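You operate a simulated robot arm through the tools that you are given. There is no shell and no other tool. Be economical: measure what you need, move in short steps, check, and stop when the job is done.

Carry out the task below with a simulated two-armed robot. There is one attempt and no reset: what you move stays moved.

Task
Proof-load the yellow coupon to 50 N in the pull tester.
Fine: clip toward the crank, shield shut before any load, clear key once before cranking, no further than 50 N; crank back to nought, then open the shield; the coupon stays in; leave the peel jig.

Only the result counts: the job must be done as asked and must still hold three seconds after the hand-in. Knocking over, shifting, dropping, spilling or breaking anything else fails it.

Robot
Two 7-joint arms with two-finger grippers on one trunk that stands fixed in place. Base frame: the origin is at the foot of the trunk, x ahead of it, y to its left, z up; the work surface is at about z = 880. Units: mm, rad, N and s.
The left shoulder is at [53, 216, 1220], the right one opposite. With the tool pointing down near the work surface each hand reaches from about 260 to 800 mm from the base axis, measured 20 degrees to its own side. Payload 3.18 kg a hand.
The TCP of each hand is the grasp point between the finger pads, 30 mm short of the fingertips. In the tool frame z runs along the fingers and y along their closing line. The gripper opens to 144 mm. The gripper's body begins 103 mm behind the TCP.
Orientation is that of the tool frame in the base frame, as a unit quaternion [x, y, z, w]. With the fingers straight down and closing along the base's y, the tool's x points along the base's -x, its y along +y and its z along -z.

Tools
- The arms move only by the tool move_arm. It takes "left_steps", "right_steps" or both (then of equal length, played together; a hand with none holds still); each is one flat list of numbers, 6 for each row, row after row: the shift along the tool's x, y, z in mm, then the turn, a rotation vector about the tool's x, y, z in rad. In form: [dx, dy, dz, wx, wy, wz, dx, dy, dz, wx, wy, wz, ...]. A call has 1 to 12 rows; each row is the pose to reach, as a shift and turn from the pose commanded when the call began, along the tool's axes at that moment. "left_gripper" and "right_gripper" are, for a hand that has rows, the finger opening in mm, from 0 to 144, set as the call begins (left out, the last holds). A row lasts 0.2 s, in which the tool goes at most 50 mm and 0.15 rad; a call with a longer step from one row to the next is refused whole, and so is a gripper value outside its range. Where a pose cannot be reached the arm comes as near as it can. A force on the tool above 40 N (or 10 N above the force at the start of the call, whichever is more), or a blocked arm, ends the call early, and 0.2 s more pass. The fingers move at their own pace and stop on an object; they squeeze with about 33 N. The grip force told is the motor's: it shows also when the fingers shut on nothing. Time passes only in rows, and 0.2 s behind the last, so rows that repeat a pose let the fingers close. It gives the time, the measured TCP pose, the force on the tool (base axes), the opening and the grip force at its end, in the units of the frame above (readings bear some noise), with the torque about the TCP (base axes, N m) and any sound that the robot's microphone picked up.
- Cameras (640 x 400 px; columns grow to the right, rows downward): "scene" is now at [125.3, -39.7, 1418.2]; the picture's right is [-0.43, -0.90, 0.00], its down [-0.43, 0.21, -0.88] and it looks along [0.79, -0.38, -0.48] (base axes); focal length 247 px, centre (320, 200). "left" rides on the left gripper at [76, -16, -143] in its tool frame; the picture's right is [0.21, 0.98, 0.00], its down [-0.84, 0.18, -0.51] and it looks along [-0.50, 0.11, 0.86] (tool axes); focal length 218 px, centre (320, 200). "right" rides on the right gripper at [76, 16, -143] in its tool frame; the picture's right is [-0.21, 0.98, 0.00], its down [-0.84, -0.18, -0.51] and it looks along [-0.50, -0.11, 0.86] (tool axes); focal length 218 px, centre (320, 200). There is no depth. A picture from a camera that has moved, and an enlarged one, comes with that camera's place and axes in the base frame and with its lens.
- capture(camera): a new picture of that camera. It takes no simulated time.
- slide_trunk(by): slides the trunk up (or, below 0, down) by that many mm; the arms and the scene camera ride with it, the base frame stays. It gives what a move gives, with no picture.
- turn_head(pan, tilt): turns the head with the scene camera to pan (to the left, within 1.396 rad either way) and tilt (down, from -0.506 to 1.204), counted from straight ahead of the robot. It gives what a move gives.
- close_up(camera, box): a new picture of the part [left, top, right, bottom] of that camera's present view, enlarged. It takes no simulated time.
- finish_job(): hands the job in; it is judged then, once.

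Work in short steps. Places have to be worked out from the pictures, the camera data and where the tool is seen: move nearer, look again, correct. Check each grasp and each placing, and mend what went wrong. You have 120 turns and 94 pictures in all, those below and enlarged ones among them. Open the grippers and draw the arms clear of the work before you hand the job in, unless the task says otherwise; then end with one line.

The tools are called as name(argument=value, ...) on one line, values as JSON. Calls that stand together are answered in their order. move_arm: Moves the arms, as the interface text tells. Its arguments: {"type":"object","properties":{"left_steps":{"type":"array"},"left_gripper":{"type":"number"},"right_steps":{"type":"array"},"right_gripper":{"type":"number"}},"required":[]} The other tools are called the same way: slide_trunk (by) slides the trunk up or down; turn_head (pan, tilt) turns the head that bears the scene camera; capture (camera) takes a picture; close_up (camera, box) takes an enlarged picture of a part of a camera's view; finish_job () hands the job in.

At the start:

```text
time_s: 0.0
left_position: [341.9, -27.8, 1305.1]
left_tcp_rot: [-0.001, 1.0, 0.0, 0.0]
left_wrist_force: [-0.1, 0.5, 0.4]
left_moment: [0.03, 0.0, -0.02]
left_width: 144.1
left_grip_force: 0.1
right_position: [365.2, -440.6, 1333.1]
right_tcp_rot: [0.002, 1.0, 0.0, 0.001]
right_wrist_force: [0.4, 0.2, 0.0]
right_moment: [0.01, -0.02, 0.01]
right_width: 144.0
right_grip_force: 0.1
trunk travel left (down, up): [-300.0, 69.0]
head pan, tilt: [-0.447, 0.499]
```

scene: 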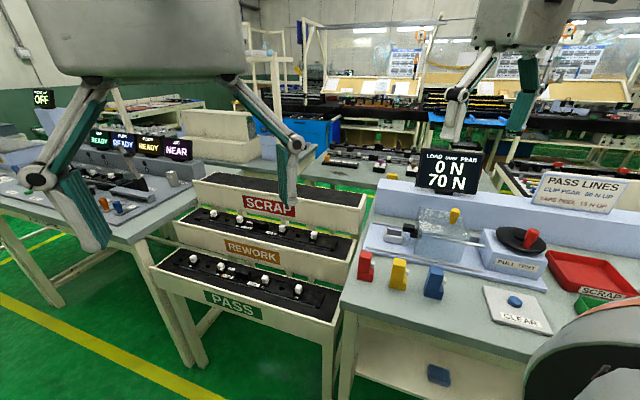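
right: 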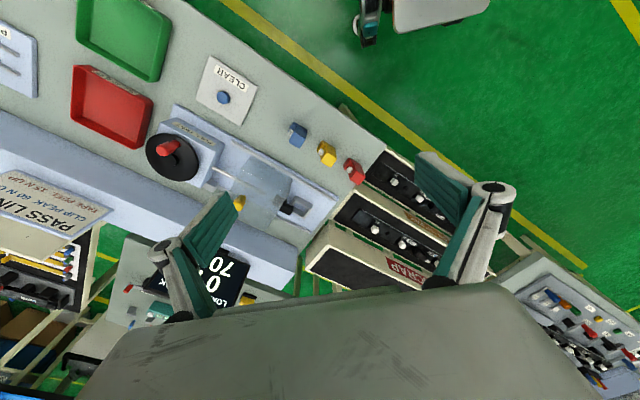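
left: 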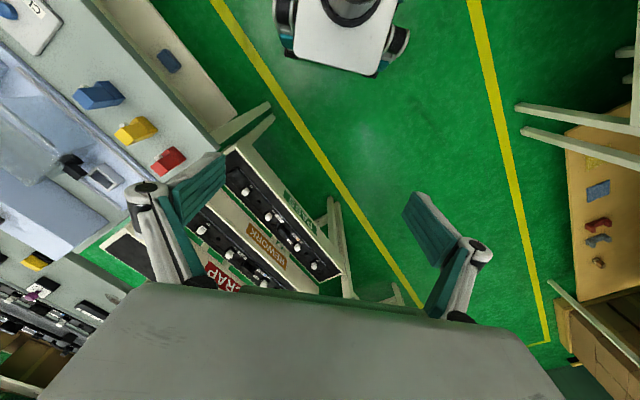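

The pull tester is at the right of the scene view; I enlarge it to understand its parts.

close_up(camera="scene", box=[340, 140, 580, 340])

close_up(camera="right", box=[130, 60, 390, 260])

```text
2.00 times, centred on (460, 240) of scene
camera zoom: at [125.3, -39.7, 1418.2], right [-0.43, -0.9, 0.0], down [-0.43, 0.21, -0.88], along [0.79, -0.38, -0.48], focal length 493 px, centre (40, 120)
```

zoom: 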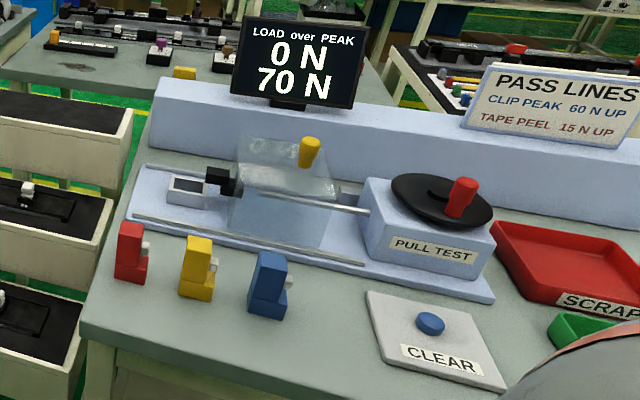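

```text
2.00 times, centred on (260, 160) of right
camera zoom: at [288.1, -423.1, 1475.6], right [0.21, 0.98, 0.0], down [0.84, -0.18, 0.51], along [0.5, -0.11, -0.86], focal length 436 px, centre (440, 280)
```

zoom: 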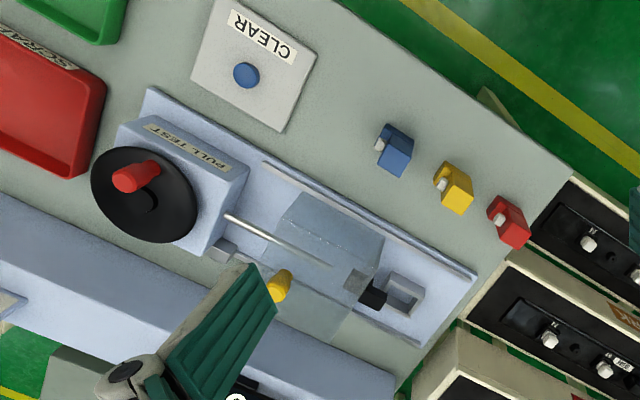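

The tester holds a socket at the far-left end, a hook on a rod, a clear shield with yellow knob, and the crank. I turn the head to center it.

turn_head(pan=-0.85, tilt=0.65)

capture(camera="scene")

```text
time_s: 0.9
left_position: [341.5, -27.3, 1305.9]
left_tcp_rot: [-0.001, 1.0, -0.001, 0.0]
left_wrist_force: [-0.1, -0.6, 0.4]
left_moment: [0.03, 0.01, 0.04]
left_width: 144.0
left_grip_force: 0.1
right_position: [365.2, -439.7, 1333.6]
right_tcp_rot: [0.002, 1.0, 0.0, 0.001]
right_wrist_force: [-0.2, -0.5, 0.1]
right_moment: [-0.01, -0.02, 0.01]
right_width: 143.9
right_grip_force: 0.1
trunk travel left (down, up): [-300.0, 69.0]
head pan, tilt: [-0.85, 0.649]
```

```text
88 pictures are left
camera scene: at [100.6, -65.5, 1405.0], right [-0.75, -0.66, 0.0], down [-0.4, 0.45, -0.8], along [0.53, -0.6, -0.6], focal length 247 px, centre (320, 200)
```

scene: 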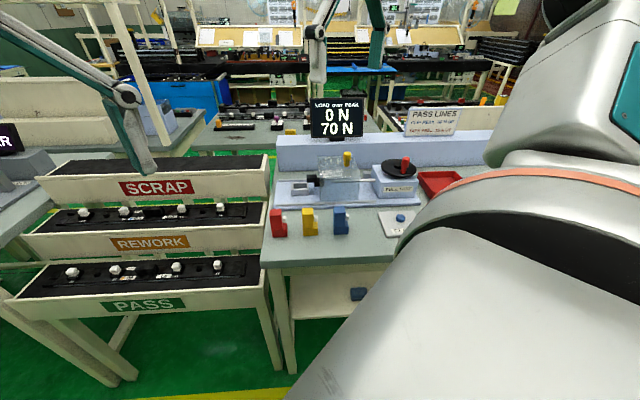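

The table is square to this view. I enlarge the tester here.

close_up(camera="scene", box=[260, 140, 420, 240])

```text
4.00 times, centred on (340, 190) of scene
camera zoom: at [100.6, -65.5, 1405.0], right [-0.75, -0.66, 0.0], down [-0.4, 0.45, -0.8], along [0.53, -0.6, -0.6], focal length 987 px, centre (240, 240)
```

zoom: 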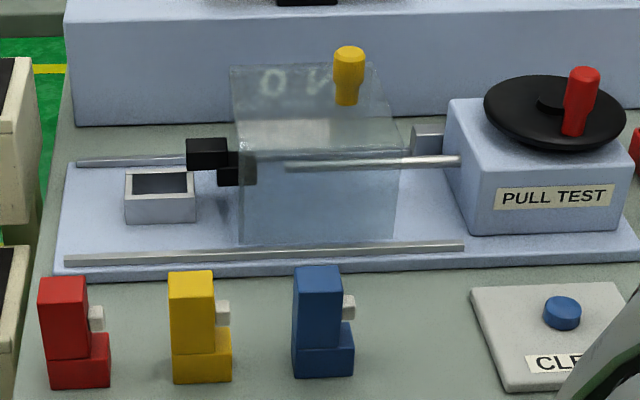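

Positions worked out: table axis u (toward crank) = (-0.751,-0.660), n (backward) = (0.660,-0.751); yellow coupon near (475,-442), socket near (630,-564), crank near (389,-804). I bring the right hand over the tester, turned so the fingers close along n, for a close look.

move_arm(right_steps=[-9, -38, 12, 0, 0, -0.103, -19, -76, 24, 0, 0, -0.206, -28, -114, 36, 0, 0, -0.309, -38, -153, 47, 0, 0, -0.411, -47, -191, 59, 0, 0, -0.514, -57, -229, 71, 0, 0, -0.617, -66, -267, 83, 0, 0, -0.72])

capture(camera="right")

capture(camera="scene")

```text
time_s: 2.5
left_position: [342.2, -28.9, 1305.4]
left_tcp_rot: [-0.001, 1.0, -0.001, -0.001]
left_wrist_force: [-0.9, -0.1, -0.6]
left_moment: [0.03, 0.03, -0.01]
left_width: 144.0
left_grip_force: 0.0
right_position: [431.9, -708.3, 1250.2]
right_tcp_rot: [-0.352, 0.936, 0.001, 0.001]
right_wrist_force: [0.5, 0.3, 0.4]
right_moment: [0.04, 0.03, 0.0]
right_width: 143.8
right_grip_force: 0.0
trunk travel left (down, up): [-300.0, 69.0]
head pan, tilt: [-0.85, 0.649]
```

```text
86 pictures are left
camera right: at [363.3, -746.9, 1391.8], right [-0.49, 0.87, 0.0], down [0.75, 0.42, 0.51], along [0.44, 0.25, -0.86], focal length 218 px, centre (320, 200)
```

right: 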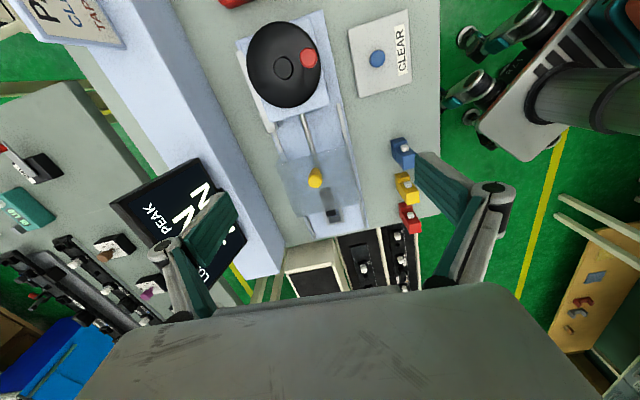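

```text
85 pictures are left
camera scene: at [101.3, -66.4, 1404.8], right [-0.75, -0.66, 0.0], down [-0.4, 0.45, -0.8], along [0.53, -0.6, -0.61], focal length 247 px, centre (320, 200)
```

scene: 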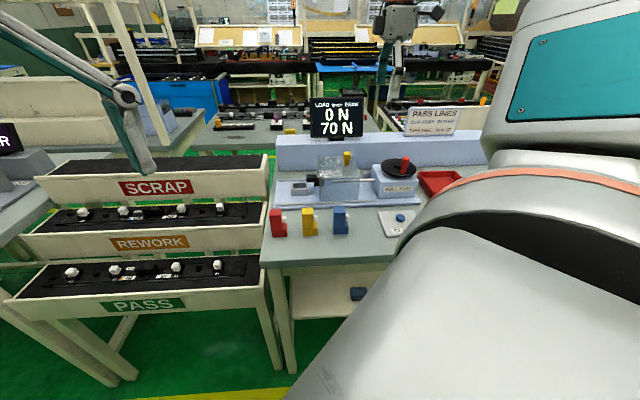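

Clear overhead view; I enlarge the tester in it.

close_up(camera="right", box=[230, 10, 390, 110])

close_up(camera="right", box=[265, 105, 425, 235])

```text
4.00 times, centred on (310, 60) of right
camera zoom: at [363.3, -746.9, 1391.8], right [-0.49, 0.87, 0.0], down [0.75, 0.42, 0.51], along [0.44, 0.25, -0.86], focal length 873 px, centre (360, 760)
```

zoom: 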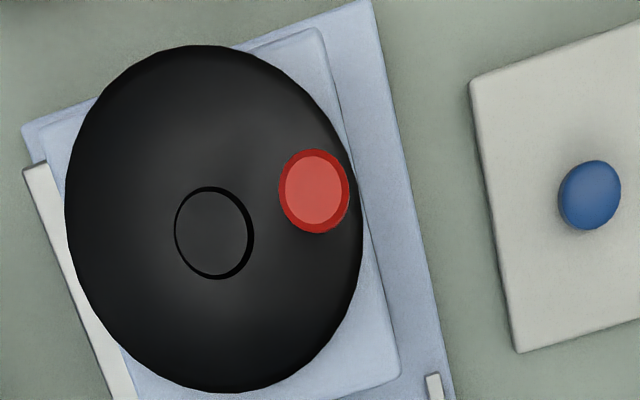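

```text
3.08 times, centred on (345, 170) of right
camera zoom: at [363.3, -746.9, 1391.8], right [-0.49, 0.87, 0.0], down [0.75, 0.42, 0.51], along [0.44, 0.25, -0.86], focal length 672 px, centre (243, 292)
```

zoom: 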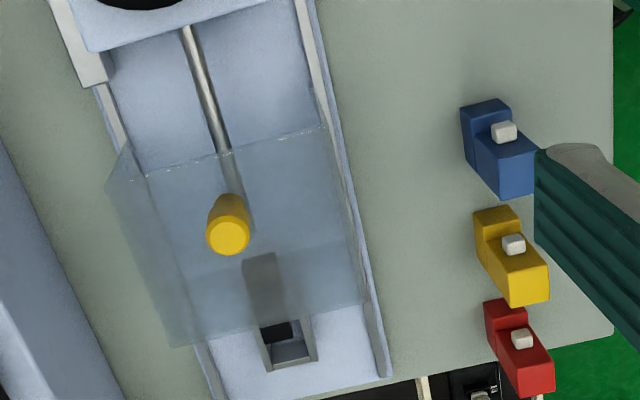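

Triangulated: shield knob (u 54, n 846, top z 1042), crank hub (u 236, n 858), crank knob top (u 238, n 814, z 1041), socket about (u −104, n 837). I bring the camera closer to the hook and socket.

move_arm(right_steps=[-31, -3, 33, 0, 0, 0, -62, -6, 66, 0, 0, 0, -93, -8, 99, 0, 0, 0, -124, -10, 132, 0, 0, 0, -153, -13, 160, 0, 0, 0])

capture(camera="right")

```text
time_s: 3.7
left_position: [342.8, -27.1, 1304.5]
left_tcp_rot: [-0.001, 1.0, -0.002, -0.001]
left_wrist_force: [0.5, 1.2, -0.4]
left_moment: [-0.03, 0.03, -0.01]
left_width: 143.8
left_grip_force: 0.0
right_position: [554.8, -613.6, 1090.0]
right_tcp_rot: [-0.351, 0.937, 0.0, 0.0]
right_wrist_force: [0.6, -0.2, 0.0]
right_moment: [-0.02, 0.04, 0.01]
right_width: 144.0
right_grip_force: 0.1
trunk travel left (down, up): [-300.0, 69.0]
head pan, tilt: [-0.85, 0.649]
```

```text
82 pictures are left
camera right: at [486.6, -651.7, 1232.0], right [-0.49, 0.87, 0.0], down [0.75, 0.42, 0.51], along [0.44, 0.25, -0.86], focal length 218 px, centre (320, 200)
```

right: 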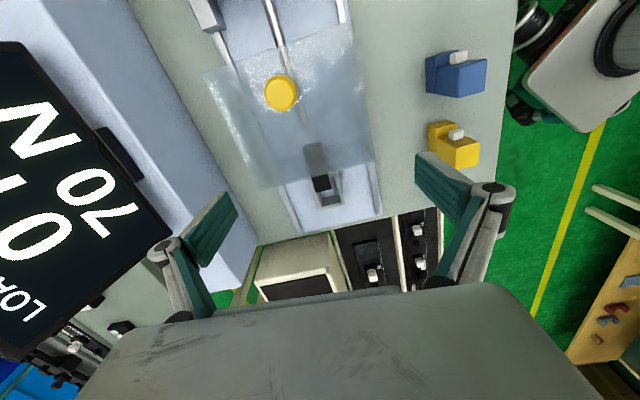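

close_up(camera="right", box=[260, 120, 420, 220])

close_up(camera="right", box=[180, 0, 380, 130])

close_up(camera="right", box=[400, 30, 520, 180])

close_up(camera="scene", box=[285, 150, 365, 200])

```text
4.00 times, centred on (340, 170) of right
camera zoom: at [486.6, -651.7, 1232.0], right [-0.49, 0.87, 0.0], down [0.75, 0.42, 0.51], along [0.44, 0.25, -0.86], focal length 873 px, centre (240, 320)
```

zoom: 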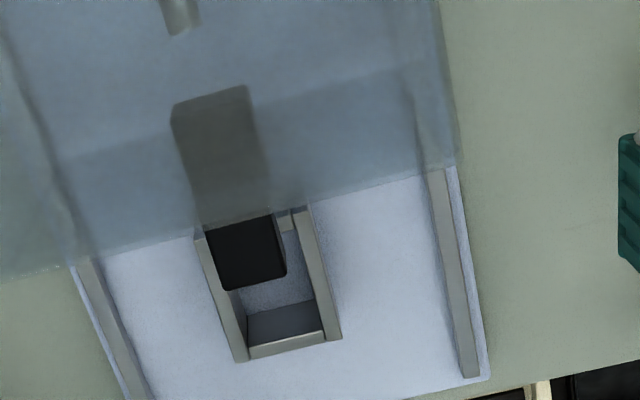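

```text
3.08 times, centred on (280, 65) of right
camera zoom: at [486.6, -651.7, 1232.0], right [-0.49, 0.87, 0.0], down [0.75, 0.42, 0.51], along [0.44, 0.25, -0.86], focal length 672 px, centre (443, 615)
```

zoom: 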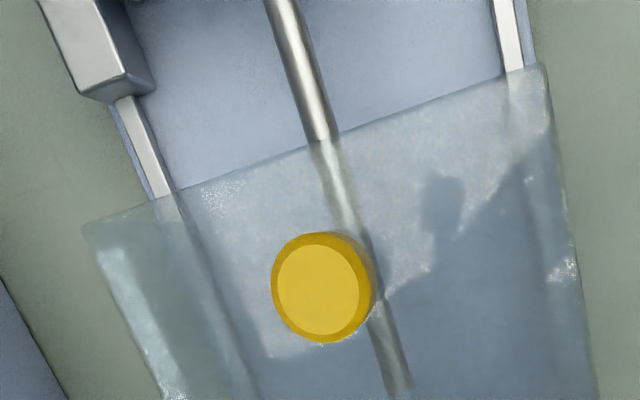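

```text
2.67 times, centred on (460, 105) of right
camera zoom: at [486.6, -651.7, 1232.0], right [-0.49, 0.87, 0.0], down [0.75, 0.42, 0.51], along [0.44, 0.25, -0.86], focal length 582 px, centre (-53, 453)
```

zoom: 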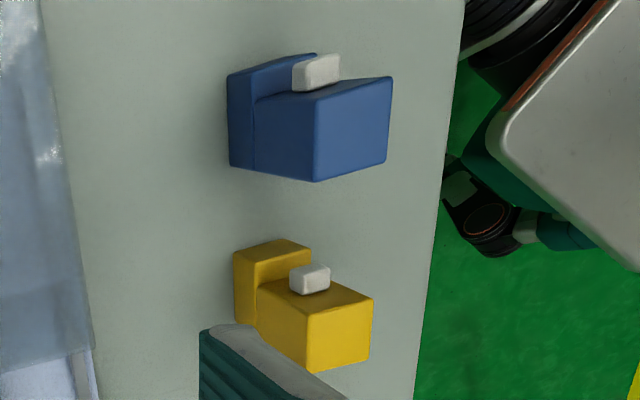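

```text
8.00 times, centred on (325, 175) of scene
camera zoom: at [101.9, -65.3, 1404.8], right [-0.75, -0.66, 0.0], down [-0.4, 0.45, -0.8], along [0.53, -0.6, -0.61], focal length 1974 px, centre (280, 400)
```

zoom: 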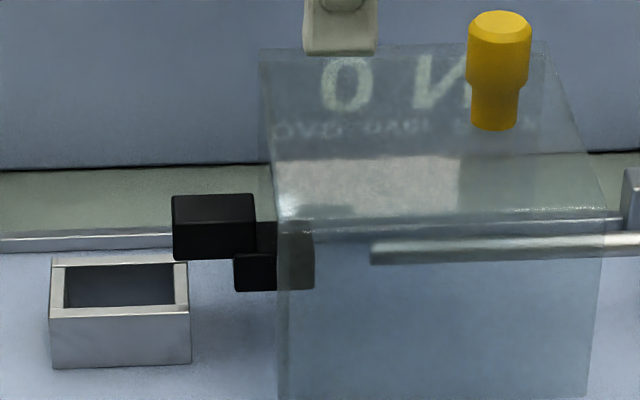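

The coupon foot is about 42×28 mm, the socket inside about 52×33, clip already facing the crank. I move above the yellow coupon (upright centre about u −63, n 652) with the fingers at 70 mm.

move_arm(right_steps=[-13, 44, 0, 0, 0, 0, -26, 88, 0, 0, 0, 0, -39, 132, 0, 0, 0, 0, -52, 175, 0, 0, 0, 0, -52, 175, 40, 0, 0, 0], right_gripper=70)

capture(camera="right")

close_up(camera="scene", box=[250, 120, 410, 270])

```text
time_s: 4.9
left_position: [344.1, -29.1, 1305.2]
left_tcp_rot: [0.0, 1.0, 0.0, -0.001]
left_wrist_force: [0.5, -0.7, 0.6]
left_moment: [0.01, 0.01, 0.02]
left_width: 143.9
left_grip_force: 0.0
right_position: [480.7, -450.2, 1051.1]
right_tcp_rot: [-0.351, 0.936, 0.001, 0.0]
right_wrist_force: [0.9, -0.7, 0.5]
right_moment: [0.02, 0.05, -0.01]
right_width: 70.1
right_grip_force: 0.0
trunk travel left (down, up): [-300.0, 69.0]
head pan, tilt: [-0.85, 0.649]
```

```text
77 pictures are left
camera right: at [412.0, -488.0, 1193.0], right [-0.49, 0.87, 0.0], down [0.75, 0.42, 0.51], along [0.44, 0.25, -0.86], focal length 218 px, centre (320, 200)
```

right: 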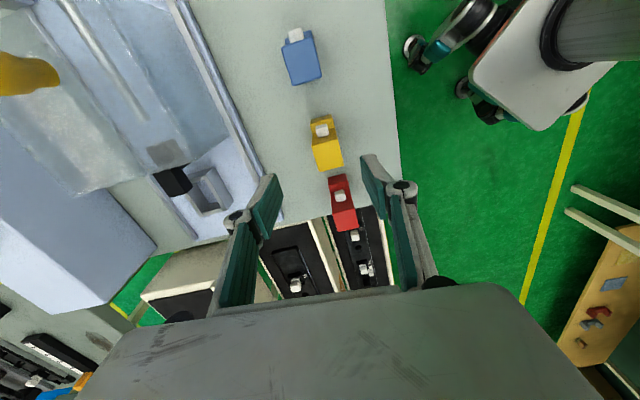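

```text
2.67 times, centred on (330, 195) of scene
camera zoom: at [102.3, -66.8, 1404.6], right [-0.75, -0.66, 0.0], down [-0.4, 0.46, -0.8], along [0.52, -0.6, -0.61], focal length 658 px, centre (293, 213)
```

zoom: 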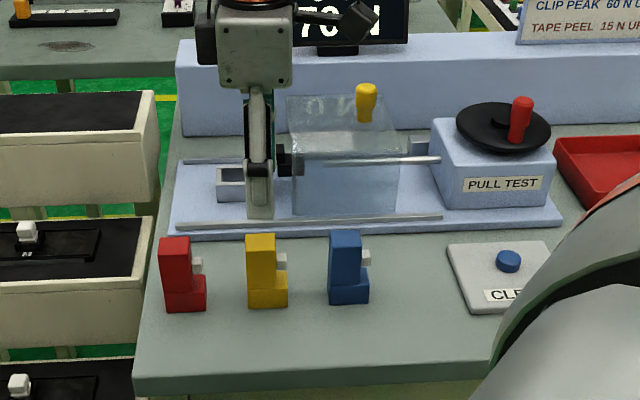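

The fingers look slightly off the coupon; I enlarge to measure the offset.

close_up(camera="right", box=[270, 90, 390, 210])

```text
3.33 times, centred on (330, 150) of right
camera zoom: at [412.0, -488.0, 1193.0], right [-0.49, 0.87, 0.0], down [0.75, 0.42, 0.51], along [0.44, 0.25, -0.86], focal length 728 px, centre (287, 367)
```

zoom: 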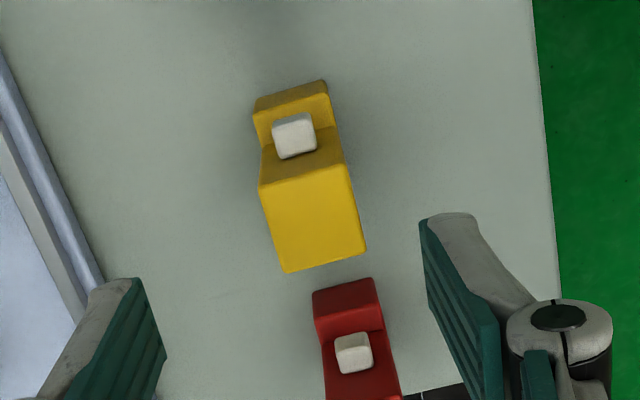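

The coupon's centre is at u −64, n 647; I shift 8.5 mm forward and lower to z ≈ 953.

move_arm(right_steps=[0, 8.5, 20, 0, 0, 0, 0, 8.5, 60, 0, 0, 0, 0, 8.5, 98, 0, 0, 0])

capture(camera="right")

close_up(camera="scene", box=[260, 180, 360, 245])

```text
time_s: 5.7
left_position: [343.1, -27.5, 1304.5]
left_tcp_rot: [-0.001, 1.0, -0.001, -0.001]
left_wrist_force: [0.5, -1.1, -0.6]
left_moment: [0.05, 0.01, -0.03]
left_width: 143.9
left_grip_force: 0.0
right_position: [474.5, -443.2, 952.6]
right_tcp_rot: [-0.35, 0.937, 0.001, 0.002]
right_wrist_force: [-0.4, -0.1, 1.0]
right_moment: [-0.01, 0.04, 0.0]
right_width: 70.0
right_grip_force: 0.0
trunk travel left (down, up): [-300.0, 69.0]
head pan, tilt: [-0.85, 0.649]
```

```text
74 pictures are left
camera right: at [406.1, -481.1, 1094.9], right [-0.48, 0.87, 0.0], down [0.75, 0.42, 0.51], along [0.45, 0.25, -0.86], focal length 218 px, centre (320, 200)
```

right: 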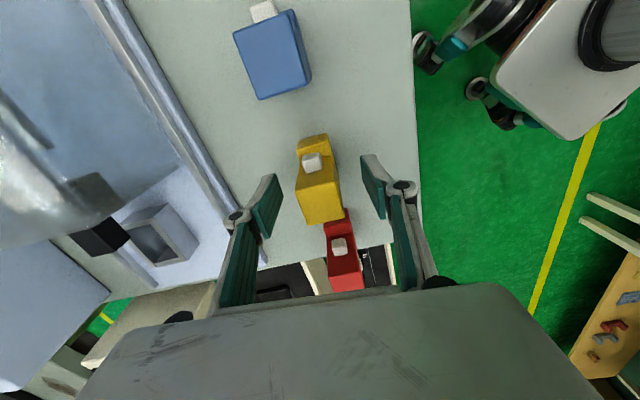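

```text
6.15 times, centred on (310, 212) of scene
camera zoom: at [101.3, -66.1, 1404.8], right [-0.75, -0.66, 0.0], down [-0.4, 0.45, -0.8], along [0.53, -0.6, -0.61], focal length 1518 px, centre (382, 123)
```

zoom: 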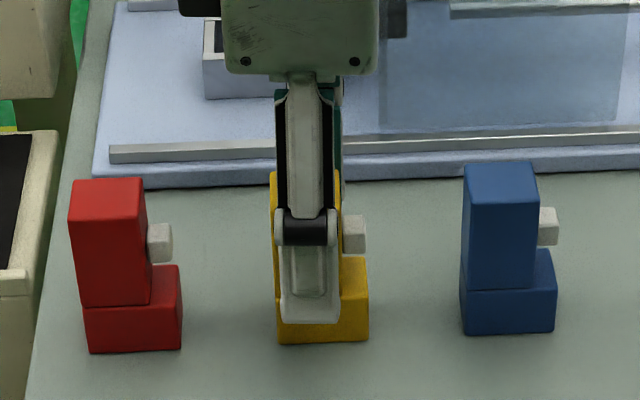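

Fingers straddle the upright squarely; I close on it.

move_arm(right_steps=[0, 0, 0, 0, 0, 0, 0, 0, 0, 0, 0, 0, 0, 0, 0, 0, 0, 0], right_gripper=15)

```text
time_s: 6.5
left_position: [342.3, -27.0, 1306.4]
left_tcp_rot: [0.0, 1.0, -0.001, 0.0]
left_wrist_force: [-0.2, -0.1, 1.5]
left_moment: [-0.02, 0.01, -0.03]
left_width: 144.1
left_grip_force: 0.0
right_position: [475.1, -442.0, 952.7]
right_tcp_rot: [-0.352, 0.936, 0.0, 0.0]
right_wrist_force: [0.6, -0.8, 0.4]
right_moment: [0.01, -0.04, -0.01]
right_width: 28.8
right_grip_force: 32.3
trunk travel left (down, up): [-300.0, 69.0]
head pan, tilt: [-0.85, 0.649]
```

Firm grasp at 28.8 mm. I lift 120 mm and carry it over the socket.

move_arm(right_steps=[0, 0, -45, 0, 0, 0, 0, 0, -90, 0, 0, 0, 0, 0, -120, 0, 0, 0, -12, -47, -120, 0, 0, 0, -24, -94, -120, 0, 0, 0, -36, -141, -120, 0, 0, 0, -46, -189, -120, 0, 0, 0, -46, -189, -120, 0, 0, 0])

capture(camera="right")

close_up(camera="scene", box=[260, 130, 360, 200])

```text
time_s: 8.3
left_position: [341.1, -26.8, 1306.2]
left_tcp_rot: [-0.002, 1.0, -0.001, 0.0]
left_wrist_force: [-0.1, 1.3, -0.2]
left_moment: [-0.05, -0.04, -0.03]
left_width: 143.9
left_grip_force: 0.1
right_position: [630.1, -556.5, 1074.6]
right_tcp_rot: [-0.351, 0.936, 0.0, 0.001]
right_wrist_force: [-0.1, -0.4, -0.8]
right_moment: [0.0, -0.04, -0.02]
right_width: 28.6
right_grip_force: 32.7
trunk travel left (down, up): [-300.0, 69.0]
head pan, tilt: [-0.85, 0.649]
```

```text
72 pictures are left
camera right: at [561.1, -594.2, 1215.5], right [-0.49, 0.87, 0.0], down [0.75, 0.42, 0.51], along [0.45, 0.25, -0.86], focal length 218 px, centre (320, 200)
```

right: 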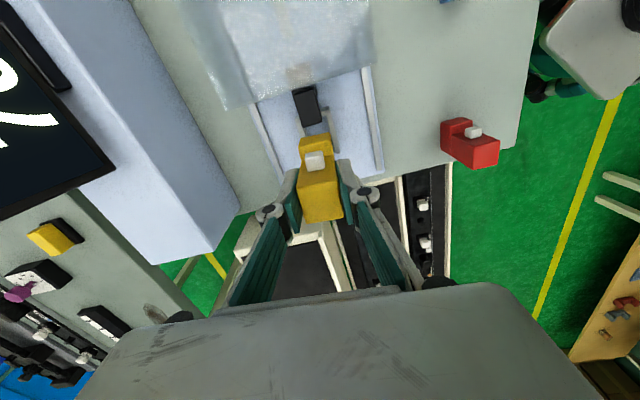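

```text
5.71 times, centred on (310, 165) of scene
camera zoom: at [99.4, -64.8, 1405.2], right [-0.75, -0.66, 0.0], down [-0.4, 0.45, -0.8], along [0.53, -0.6, -0.6], focal length 1410 px, centre (377, 400)
```

zoom: 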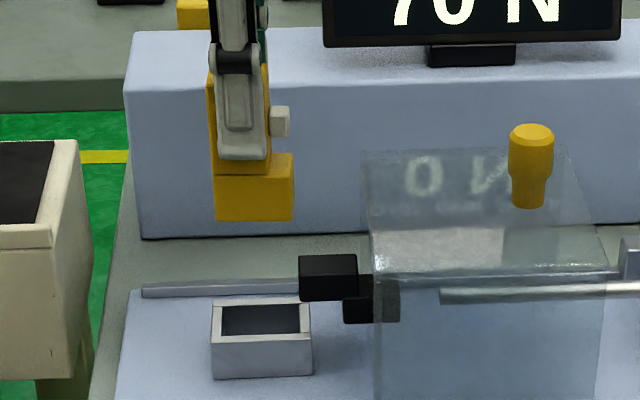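

In the scene view the foot is aligned with the socket along u (both about −102). I check n alignment in the hand view.

close_up(camera="right", box=[250, 60, 390, 230])

```text
2.35 times, centred on (320, 145) of right
camera zoom: at [561.1, -594.2, 1215.5], right [-0.49, 0.87, 0.0], down [0.75, 0.42, 0.51], along [0.45, 0.25, -0.86], focal length 514 px, centre (320, 329)
```

zoom: 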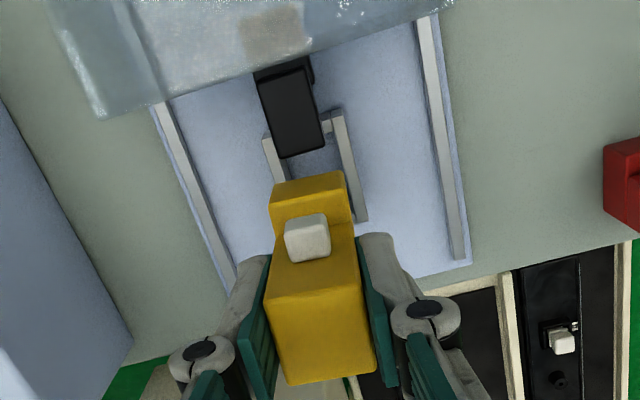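

Offsets: about −5 in u and +3.5 in n still needed. I shift and lower until the foot is just above the socket rim, then check.

move_arm(right_steps=[-5.5, -3.5, 0, 0, 0, 0, -5.5, -3.5, 25, 0, 0, 0, -5.5, -3.5, 50, 0, 0, 0, -5.5, -3.5, 74, 0, 0, 0, -5.5, -3.5, 74, 0, 0, 0])

close_up(camera="right", box=[250, 60, 390, 230])

close_up(camera="scene", box=[275, 150, 355, 200])

```text
time_s: 9.5
left_position: [342.1, -27.7, 1306.4]
left_tcp_rot: [0.0, 1.0, -0.001, 0.0]
left_wrist_force: [-0.3, 0.1, 0.0]
left_moment: [-0.06, -0.02, 0.05]
left_width: 144.1
left_grip_force: 0.1
right_position: [638.7, -554.4, 999.3]
right_tcp_rot: [-0.351, 0.936, 0.0, 0.0]
right_wrist_force: [0.2, 0.3, -0.2]
right_moment: [0.0, -0.01, -0.01]
right_width: 28.5
right_grip_force: 33.0
trunk travel left (down, up): [-300.0, 69.0]
head pan, tilt: [-0.85, 0.649]
```

```text
2.35 times, centred on (320, 145) of right
camera zoom: at [569.3, -592.6, 1141.1], right [-0.48, 0.87, 0.0], down [0.75, 0.42, 0.51], along [0.45, 0.25, -0.86], focal length 514 px, centre (320, 329)
```

zoom: 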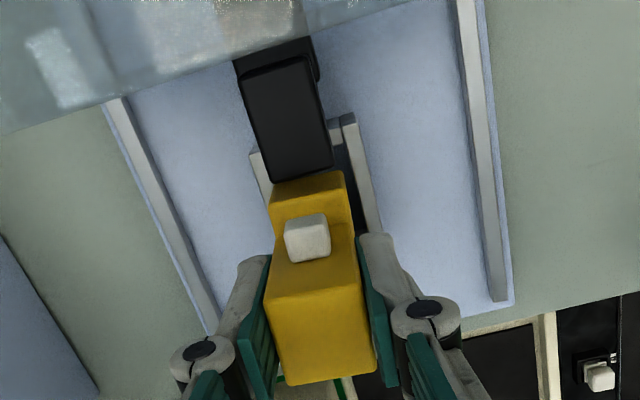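

```text
8.00 times, centred on (315, 175) of scene
camera zoom: at [100.2, -65.2, 1405.0], right [-0.75, -0.66, 0.0], down [-0.4, 0.45, -0.8], along [0.53, -0.6, -0.6], focal length 1974 px, centre (360, 400)
```

zoom: 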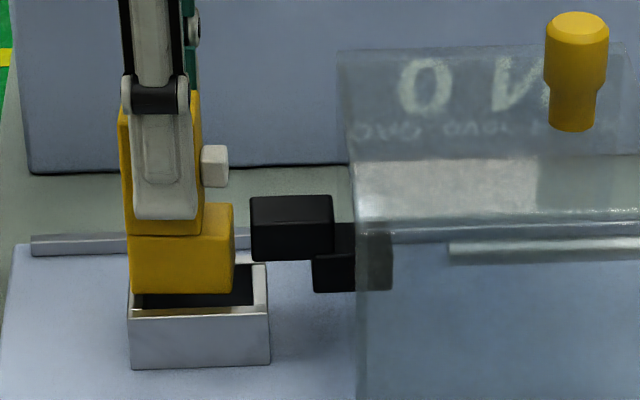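

In the scene view the foot sits about 5 mm too far toward −u; n looks right within 1 mm. I shift +4.8 in u and lower gently into the socket.

move_arm(right_steps=[4.8, -0.7, 0, 0, 0, 0, 4.8, -0.7, 0, 0, 0, 0, 4.8, -0.7, 6, 0, 0, 0, 4.8, -0.7, 12, 0, 0, 0, 4.8, -0.7, 16, 0, 0, 0])

close_up(camera="scene", box=[275, 150, 355, 200])

close_up(camera="right", box=[250, 60, 390, 230])

```text
time_s: 10.7
left_position: [340.0, -26.5, 1307.0]
left_tcp_rot: [-0.001, 1.0, -0.001, 0.0]
left_wrist_force: [0.4, -0.3, 1.1]
left_moment: [0.0, -0.01, -0.02]
left_width: 144.2
left_grip_force: 0.1
right_position: [637.2, -557.8, 986.1]
right_tcp_rot: [-0.351, 0.936, -0.001, 0.003]
right_wrist_force: [1.9, -1.1, 23.7]
right_moment: [-0.09, -0.22, -0.17]
right_width: 28.6
right_grip_force: 32.8
trunk travel left (down, up): [-300.0, 69.0]
head pan, tilt: [-0.85, 0.649]
```

```text
8.00 times, centred on (315, 175) of scene
camera zoom: at [98.6, -63.8, 1405.3], right [-0.75, -0.66, 0.0], down [-0.4, 0.45, -0.8], along [0.53, -0.6, -0.6], focal length 1974 px, centre (360, 400)
```

zoom: 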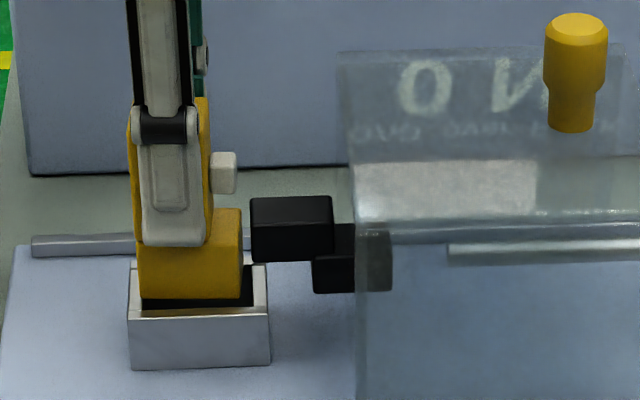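

```text
2.35 times, centred on (320, 145) of right
camera zoom: at [566.9, -594.5, 1127.9], right [-0.49, 0.87, 0.0], down [0.75, 0.42, 0.51], along [0.45, 0.25, -0.86], focal length 514 px, centre (320, 329)
```

zoom: 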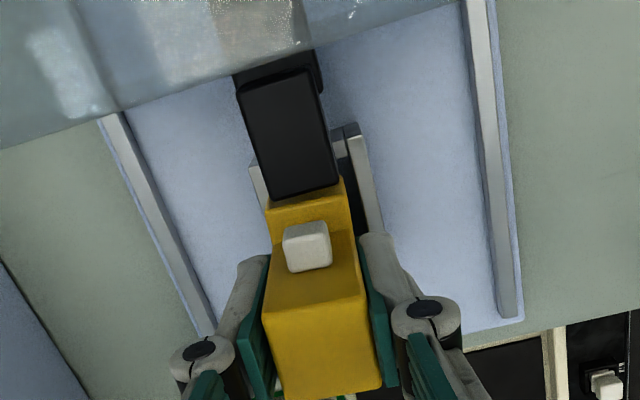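

Contact 24 N on the −u wall (foot left edge on the rim). I lift 4 mm, shift +2.8 mm u and −1 mm n, and try again.

move_arm(right_steps=[0, 0, -6, 0, 0, 0, 2.8, 1, -6, 0, 0, 0, 2.8, 1, -6, 0, 0, 0, 2.8, 1, -1, 0, 0, 0, 2.8, 1, 3, 0, 0, 0, 2.8, 1, 7, 0, 0, 0])

close_up(camera="scene", box=[275, 150, 355, 200])

```text
time_s: 12.1
left_position: [339.8, -26.1, 1308.0]
left_tcp_rot: [-0.001, 1.0, -0.001, 0.001]
left_wrist_force: [0.1, -0.7, 0.4]
left_moment: [-0.03, -0.01, -0.01]
left_width: 143.7
left_grip_force: 0.0
right_position: [632.5, -559.7, 981.3]
right_tcp_rot: [-0.351, 0.936, -0.002, 0.006]
right_wrist_force: [2.0, -4.1, 33.8]
right_moment: [-0.34, -0.3, 0.01]
right_width: 28.8
right_grip_force: 33.0
trunk travel left (down, up): [-300.0, 69.0]
head pan, tilt: [-0.85, 0.649]
```

```text
8.00 times, centred on (315, 175) of scene
camera zoom: at [97.5, -63.4, 1405.6], right [-0.75, -0.66, 0.0], down [-0.4, 0.45, -0.8], along [0.53, -0.6, -0.6], focal length 1974 px, centre (360, 400)
```

zoom: 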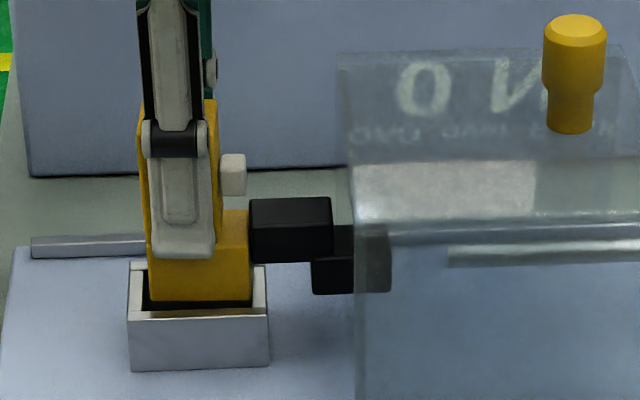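

u now matches (foot 147–252 px in the 143–253 px opening); the front gap indicates it still sits on the rear wall. I lift slightly, shift 3.5 mm toward the front and lower again.

move_arm(right_steps=[0, 0, -7, 0, 0, 0, -0.3, 3.5, -7, 0, 0, 0, -0.3, 3.5, -7, 0, 0, 0, -0.3, 3.5, -3, 0, 0, 0, -0.3, 3.5, 1, 0, 0, 0, -0.3, 3.5, 5, 0, 0, 0])

close_up(camera="scene", box=[275, 150, 355, 200])

close_up(camera="right", box=[250, 60, 390, 230])

```text
time_s: 13.4
left_position: [340.1, -26.6, 1305.9]
left_tcp_rot: [-0.001, 1.0, -0.001, 0.001]
left_wrist_force: [1.2, -0.6, -0.2]
left_moment: [-0.01, 0.01, -0.01]
left_width: 144.1
left_grip_force: 0.0
right_position: [631.8, -556.9, 978.7]
right_tcp_rot: [-0.351, 0.936, -0.004, 0.005]
right_wrist_force: [-8.5, 1.0, 17.4]
right_moment: [-0.15, 1.03, 0.04]
right_width: 28.7
right_grip_force: 33.2
trunk travel left (down, up): [-300.0, 69.0]
head pan, tilt: [-0.85, 0.649]
stopped in row 6 (right hand): the force on the tool passed its limit at 46 N (the readings are from after the stop); the commanded pose is now the measured one
```

```text
8.00 times, centred on (315, 175) of scene
camera zoom: at [98.3, -64.0, 1405.0], right [-0.75, -0.66, 0.0], down [-0.4, 0.45, -0.8], along [0.53, -0.6, -0.6], focal length 1974 px, centre (360, 400)
```

zoom: 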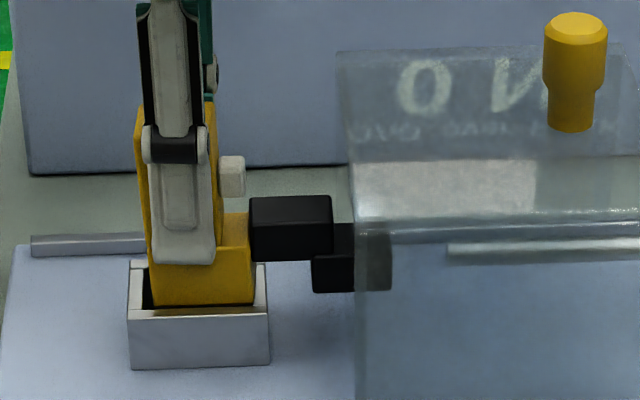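

```text
2.35 times, centred on (320, 145) of right
camera zoom: at [560.6, -594.2, 1120.7], right [-0.48, 0.88, -0.01], down [0.75, 0.42, 0.51], along [0.45, 0.24, -0.86], focal length 514 px, centre (320, 329)
```

zoom: 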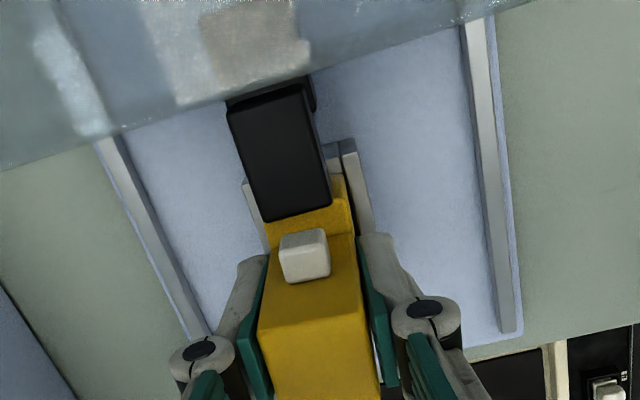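

The foot is still on the rim, and the two views disagree about n. I lift 12 mm to free it and measure again at higher magnification.

move_arm(right_steps=[-1, -1.5, -6, 0, 0, 0, -2, -3, -12, 0, 0, 0, -2, -3, -12, 0, 0, 0])

close_up(camera="right", box=[290, 110, 350, 160])

close_up(camera="scene", box=[285, 165, 325, 200])

```text
time_s: 14.2
left_position: [342.1, -27.7, 1305.0]
left_tcp_rot: [0.0, 1.0, -0.001, 0.0]
left_wrist_force: [0.2, 0.1, -0.8]
left_moment: [-0.02, 0.02, -0.03]
left_width: 143.9
left_grip_force: 0.2
right_position: [635.9, -558.4, 987.2]
right_tcp_rot: [-0.351, 0.936, -0.004, 0.004]
right_wrist_force: [-0.1, -0.1, -0.9]
right_moment: [-0.03, 0.0, 0.01]
right_width: 28.5
right_grip_force: 33.5
trunk travel left (down, up): [-300.0, 69.0]
head pan, tilt: [-0.85, 0.649]
```

```text
8.00 times, centred on (320, 135) of right
camera zoom: at [566.2, -596.4, 1129.5], right [-0.49, 0.87, -0.01], down [0.75, 0.42, 0.51], along [0.45, 0.24, -0.86], focal length 1746 px, centre (320, 720)
```

zoom: 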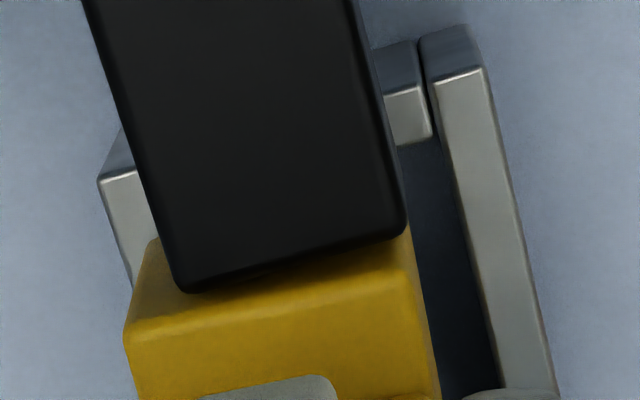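

```text
11.43 times, centred on (305, 182) of scene
camera zoom: at [100.6, -65.6, 1404.9], right [-0.75, -0.66, 0.0], down [-0.4, 0.45, -0.8], along [0.53, -0.6, -0.6], focal length 2820 px, centre (491, 400)
```

zoom: 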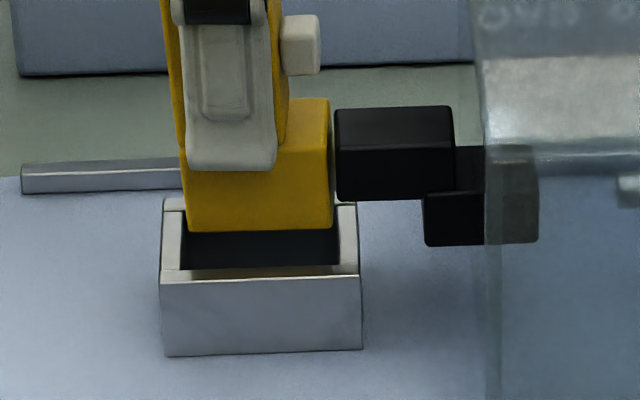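

Now consistent: the coupon slid ~15 mm up in the grip, foot bottom at z ≈ 930, u centred, and n needs −4 mm (socket inside centre n ≈ 835). I shift and lower.

move_arm(right_steps=[0, 4, 0, 0, 0, 0, 0, 4, 0, 0, 0, 0, 0, 4, 5, 0, 0, 0, 0, 4, 10, 0, 0, 0, 0, 4, 14, 0, 0, 0, 0, 4, 17, 0, 0, 0])

close_up(camera="scene", box=[285, 165, 325, 200])

```text
time_s: 15.6
left_position: [339.5, -26.8, 1306.5]
left_tcp_rot: [-0.001, 1.0, -0.002, 0.001]
left_wrist_force: [0.5, -0.4, 0.1]
left_moment: [0.04, 0.01, 0.01]
left_width: 144.2
left_grip_force: 0.2
right_position: [636.0, -557.1, 979.6]
right_tcp_rot: [-0.349, 0.937, -0.007, 0.011]
right_wrist_force: [-8.9, 0.0, 22.5]
right_moment: [0.11, 0.05, 0.15]
right_width: 29.0
right_grip_force: 33.3
trunk travel left (down, up): [-300.0, 69.0]
head pan, tilt: [-0.85, 0.649]
stopped in row 6 (right hand): the force on the tool passed its limit at 42 N (the readings are from after the stop); the commanded pose is now the measured one
```

```text
11.43 times, centred on (305, 182) of scene
camera zoom: at [98.4, -64.4, 1405.2], right [-0.75, -0.66, 0.0], down [-0.4, 0.45, -0.8], along [0.53, -0.6, -0.6], focal length 2820 px, centre (491, 400)
```

zoom: 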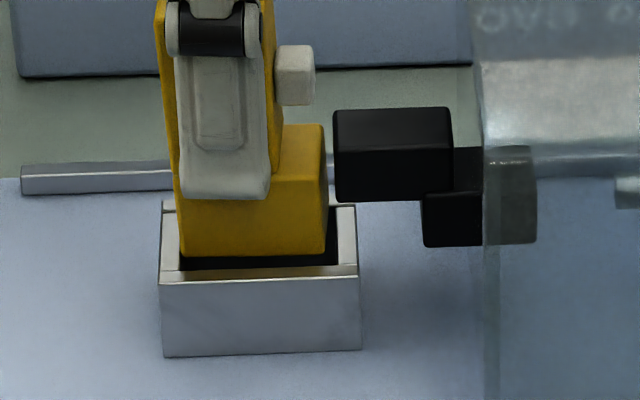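

The hand did not reach the commanded n before touching (n 838, u −110). I lift clear first, and correct to the measured pose u −108, n 835 in free air.

move_arm(right_steps=[0, 0, -6, 0, 0, 0, 1.5, 4, -12, 0, 0, 0, 1.5, 4, -12, 0, 0, 0, 1.5, 4, -12, 0, 0, 0])

```text
time_s: 16.6
left_position: [341.1, -29.7, 1306.7]
left_tcp_rot: [-0.001, 1.0, -0.001, 0.0]
left_wrist_force: [-0.5, -0.6, -0.1]
left_moment: [-0.02, -0.01, 0.02]
left_width: 143.9
left_grip_force: 0.1
right_position: [632.0, -553.7, 987.8]
right_tcp_rot: [-0.35, 0.937, -0.004, 0.008]
right_wrist_force: [-0.4, 0.0, -0.2]
right_moment: [-0.01, -0.02, -0.02]
right_width: 28.8
right_grip_force: 33.3
trunk travel left (down, up): [-300.0, 69.0]
head pan, tilt: [-0.85, 0.649]
```

move_arm(right_steps=[1.2, -1.5, 0, -0.0132, 0.0121, 0, 1.2, -1.5, 0, -0.0132, 0.0121, 0, 1.2, -1.5, 0, -0.0132, 0.0121, 0])

close_up(camera="right", box=[290, 110, 350, 160])

close_up(camera="scene", box=[285, 165, 325, 200])

```text
time_s: 17.4
left_position: [342.0, -28.5, 1305.4]
left_tcp_rot: [0.0, 1.0, -0.001, 0.0]
left_wrist_force: [-0.2, 0.3, 0.5]
left_moment: [0.01, 0.02, 0.0]
left_width: 143.7
left_grip_force: 0.1
right_position: [632.8, -556.8, 986.1]
right_tcp_rot: [-0.35, 0.937, -0.002, -0.002]
right_wrist_force: [-0.4, 0.6, 0.1]
right_moment: [-0.02, 0.01, 0.02]
right_width: 29.1
right_grip_force: 32.8
trunk travel left (down, up): [-300.0, 69.0]
head pan, tilt: [-0.85, 0.649]
```

```text
8.00 times, centred on (320, 135) of right
camera zoom: at [563.4, -594.1, 1129.4], right [-0.48, 0.87, 0.0], down [0.75, 0.42, 0.51], along [0.44, 0.24, -0.86], focal length 1746 px, centre (320, 720)
```

zoom: 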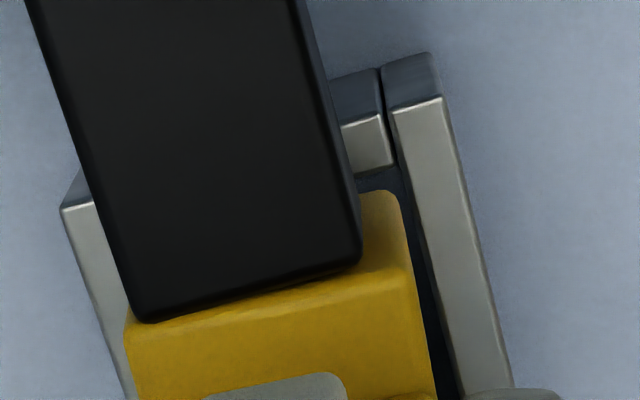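

```text
11.43 times, centred on (305, 182) of scene
camera zoom: at [100.7, -65.7, 1404.9], right [-0.75, -0.66, 0.0], down [-0.4, 0.45, -0.8], along [0.53, -0.6, -0.6], focal length 2820 px, centre (491, 400)
```

zoom: 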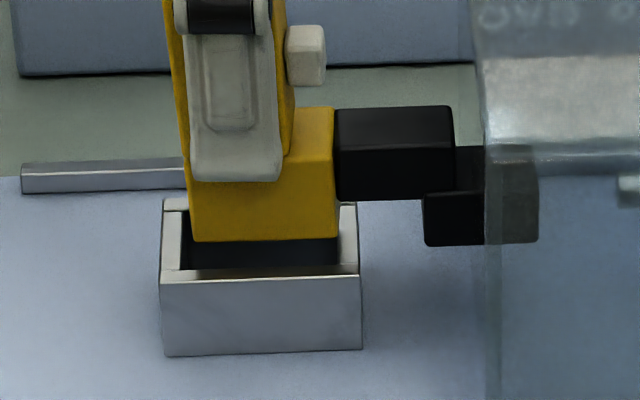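

n is centred now; u needs about −1.8 mm (foot almost touching the hook). I shift in free air, then check the pose.

move_arm(right_steps=[-1.8, -0.3, 0, 0, 0, 0, -1.8, -0.3, 0, 0, 0, 0, -1.8, -0.3, 3, 0, 0, 0, -1.8, -0.3, 3, 0, 0, 0])

```text
time_s: 18.4
left_position: [342.3, -27.9, 1306.6]
left_tcp_rot: [-0.001, 1.0, -0.001, 0.0]
left_wrist_force: [0.1, 0.3, 0.0]
left_moment: [0.03, 0.01, -0.01]
left_width: 144.3
left_grip_force: 0.1
right_position: [633.7, -555.6, 983.3]
right_tcp_rot: [-0.35, 0.937, -0.001, 0.0]
right_wrist_force: [-0.4, -0.4, -1.3]
right_moment: [-0.01, 0.03, 0.0]
right_width: 28.8
right_grip_force: 32.8
trunk travel left (down, up): [-300.0, 69.0]
head pan, tilt: [-0.85, 0.649]
```

Pose is on target (u −109.4, n 835.6); I lower slowly 12 mm.

move_arm(right_steps=[0, 0, 3, 0, 0, 0, 0, 0, 6, 0, 0, 0, 0, 0, 9, 0, 0, 0, 0, 0, 12, 0, 0, 0])

close_up(camera="scene", box=[285, 165, 325, 200])

```text
time_s: 19.6
left_position: [340.3, -26.3, 1306.0]
left_tcp_rot: [-0.001, 1.0, -0.002, 0.001]
left_wrist_force: [0.4, -0.3, -0.4]
left_moment: [0.02, 0.02, -0.02]
left_width: 144.0
left_grip_force: 0.1
right_position: [636.2, -555.6, 980.0]
right_tcp_rot: [-0.35, 0.937, -0.005, 0.006]
right_wrist_force: [-7.3, 0.8, 20.2]
right_moment: [0.06, 0.01, 0.12]
right_width: 29.1
right_grip_force: 33.1
trunk travel left (down, up): [-300.0, 69.0]
head pan, tilt: [-0.85, 0.649]
stopped in row 4 (right hand): the force on the tool passed its limit at 42 N (the readings are from after the stop); the commanded pose is now the measured one
```

```text
11.43 times, centred on (305, 182) of scene
camera zoom: at [98.3, -64.3, 1405.1], right [-0.75, -0.66, 0.0], down [-0.4, 0.45, -0.8], along [0.53, -0.6, -0.6], focal length 2820 px, centre (491, 400)
```

zoom: 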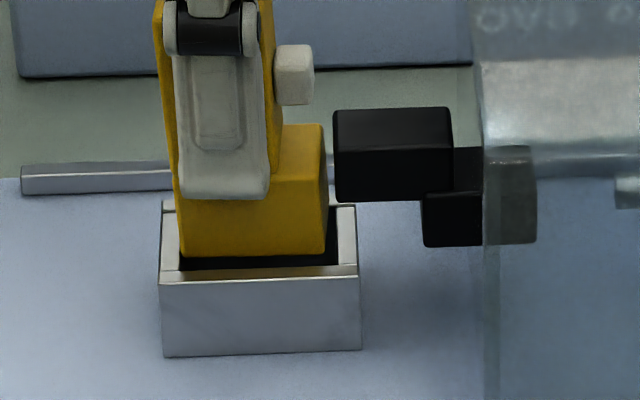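

The foot contacts at rim height (z ≈ 921) each time, and both cameras show a front gap of 3–4 mm, so it still rides on the rear wall. I lift, level the tool and move to n ≈ 833.5, u ≈ −109.

move_arm(right_steps=[0, 0, -7, -0.0068, 0.0115, 0, 2.2, 3.6, -7, -0.0068, 0.0115, 0, 2.2, 3.6, -7, -0.0068, 0.0115, 0, 2.2, 3.6, -7, -0.0068, 0.0115, 0])

```text
time_s: 20.6
left_position: [340.7, -27.4, 1305.6]
left_tcp_rot: [-0.001, 1.0, -0.001, 0.0]
left_wrist_force: [-0.3, -0.3, -0.1]
left_moment: [0.0, 0.0, 0.02]
left_width: 143.8
left_grip_force: 0.1
right_position: [631.4, -554.7, 983.6]
right_tcp_rot: [-0.35, 0.937, -0.002, -0.004]
right_wrist_force: [-0.4, 0.0, -0.6]
right_moment: [-0.03, 0.0, 0.02]
right_width: 29.0
right_grip_force: 33.6
trunk travel left (down, up): [-300.0, 69.0]
head pan, tilt: [-0.85, 0.649]
```

move_arm(right_steps=[-0.8, 0, 0, 0, 0, 0, -0.8, 0, 3, 0, 0, 0, -0.8, 0, 6, 0, 0, 0, -0.8, 0, 8, 0, 0, 0])

close_up(camera="scene", box=[285, 165, 325, 200])

close_up(camera="right", box=[290, 110, 350, 160])

```text
time_s: 21.6
left_position: [339.4, -26.4, 1305.6]
left_tcp_rot: [-0.001, 1.0, -0.002, 0.002]
left_wrist_force: [0.5, -0.8, 0.3]
left_moment: [-0.04, -0.04, -0.01]
left_width: 144.0
left_grip_force: 0.0
right_position: [633.4, -554.0, 980.0]
right_tcp_rot: [-0.35, 0.937, -0.004, -0.002]
right_wrist_force: [-0.8, -4.5, 22.0]
right_moment: [-0.37, 0.67, 0.09]
right_width: 29.2
right_grip_force: 33.0
trunk travel left (down, up): [-300.0, 69.0]
head pan, tilt: [-0.85, 0.649]
```

```text
11.43 times, centred on (305, 182) of scene
camera zoom: at [98.4, -64.2, 1405.5], right [-0.75, -0.66, 0.0], down [-0.4, 0.45, -0.8], along [0.53, -0.6, -0.6], focal length 2820 px, centre (491, 400)
```

zoom: 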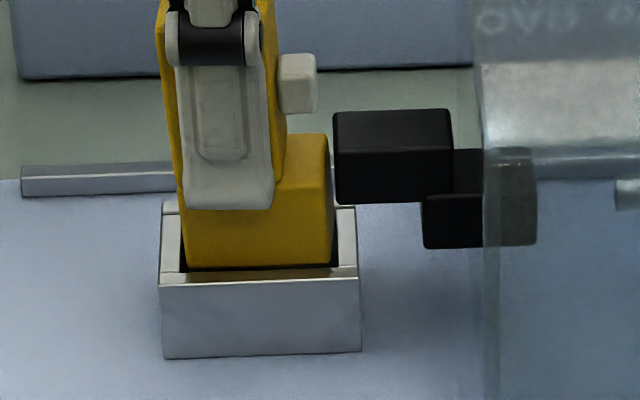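

```text
8.00 times, centred on (320, 135) of right
camera zoom: at [563.7, -590.1, 1122.0], right [-0.48, 0.88, -0.01], down [0.75, 0.42, 0.5], along [0.44, 0.24, -0.86], focal length 1746 px, centre (320, 720)
```

zoom: 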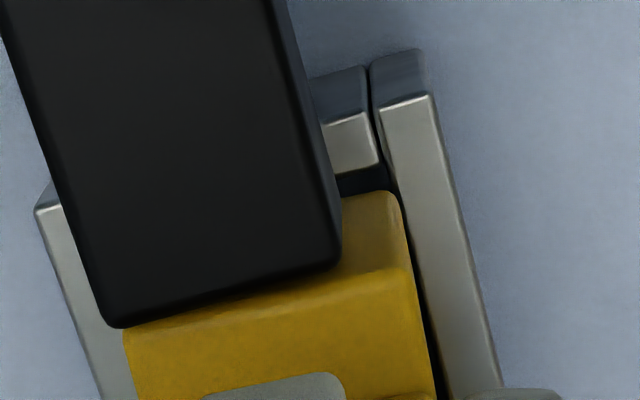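

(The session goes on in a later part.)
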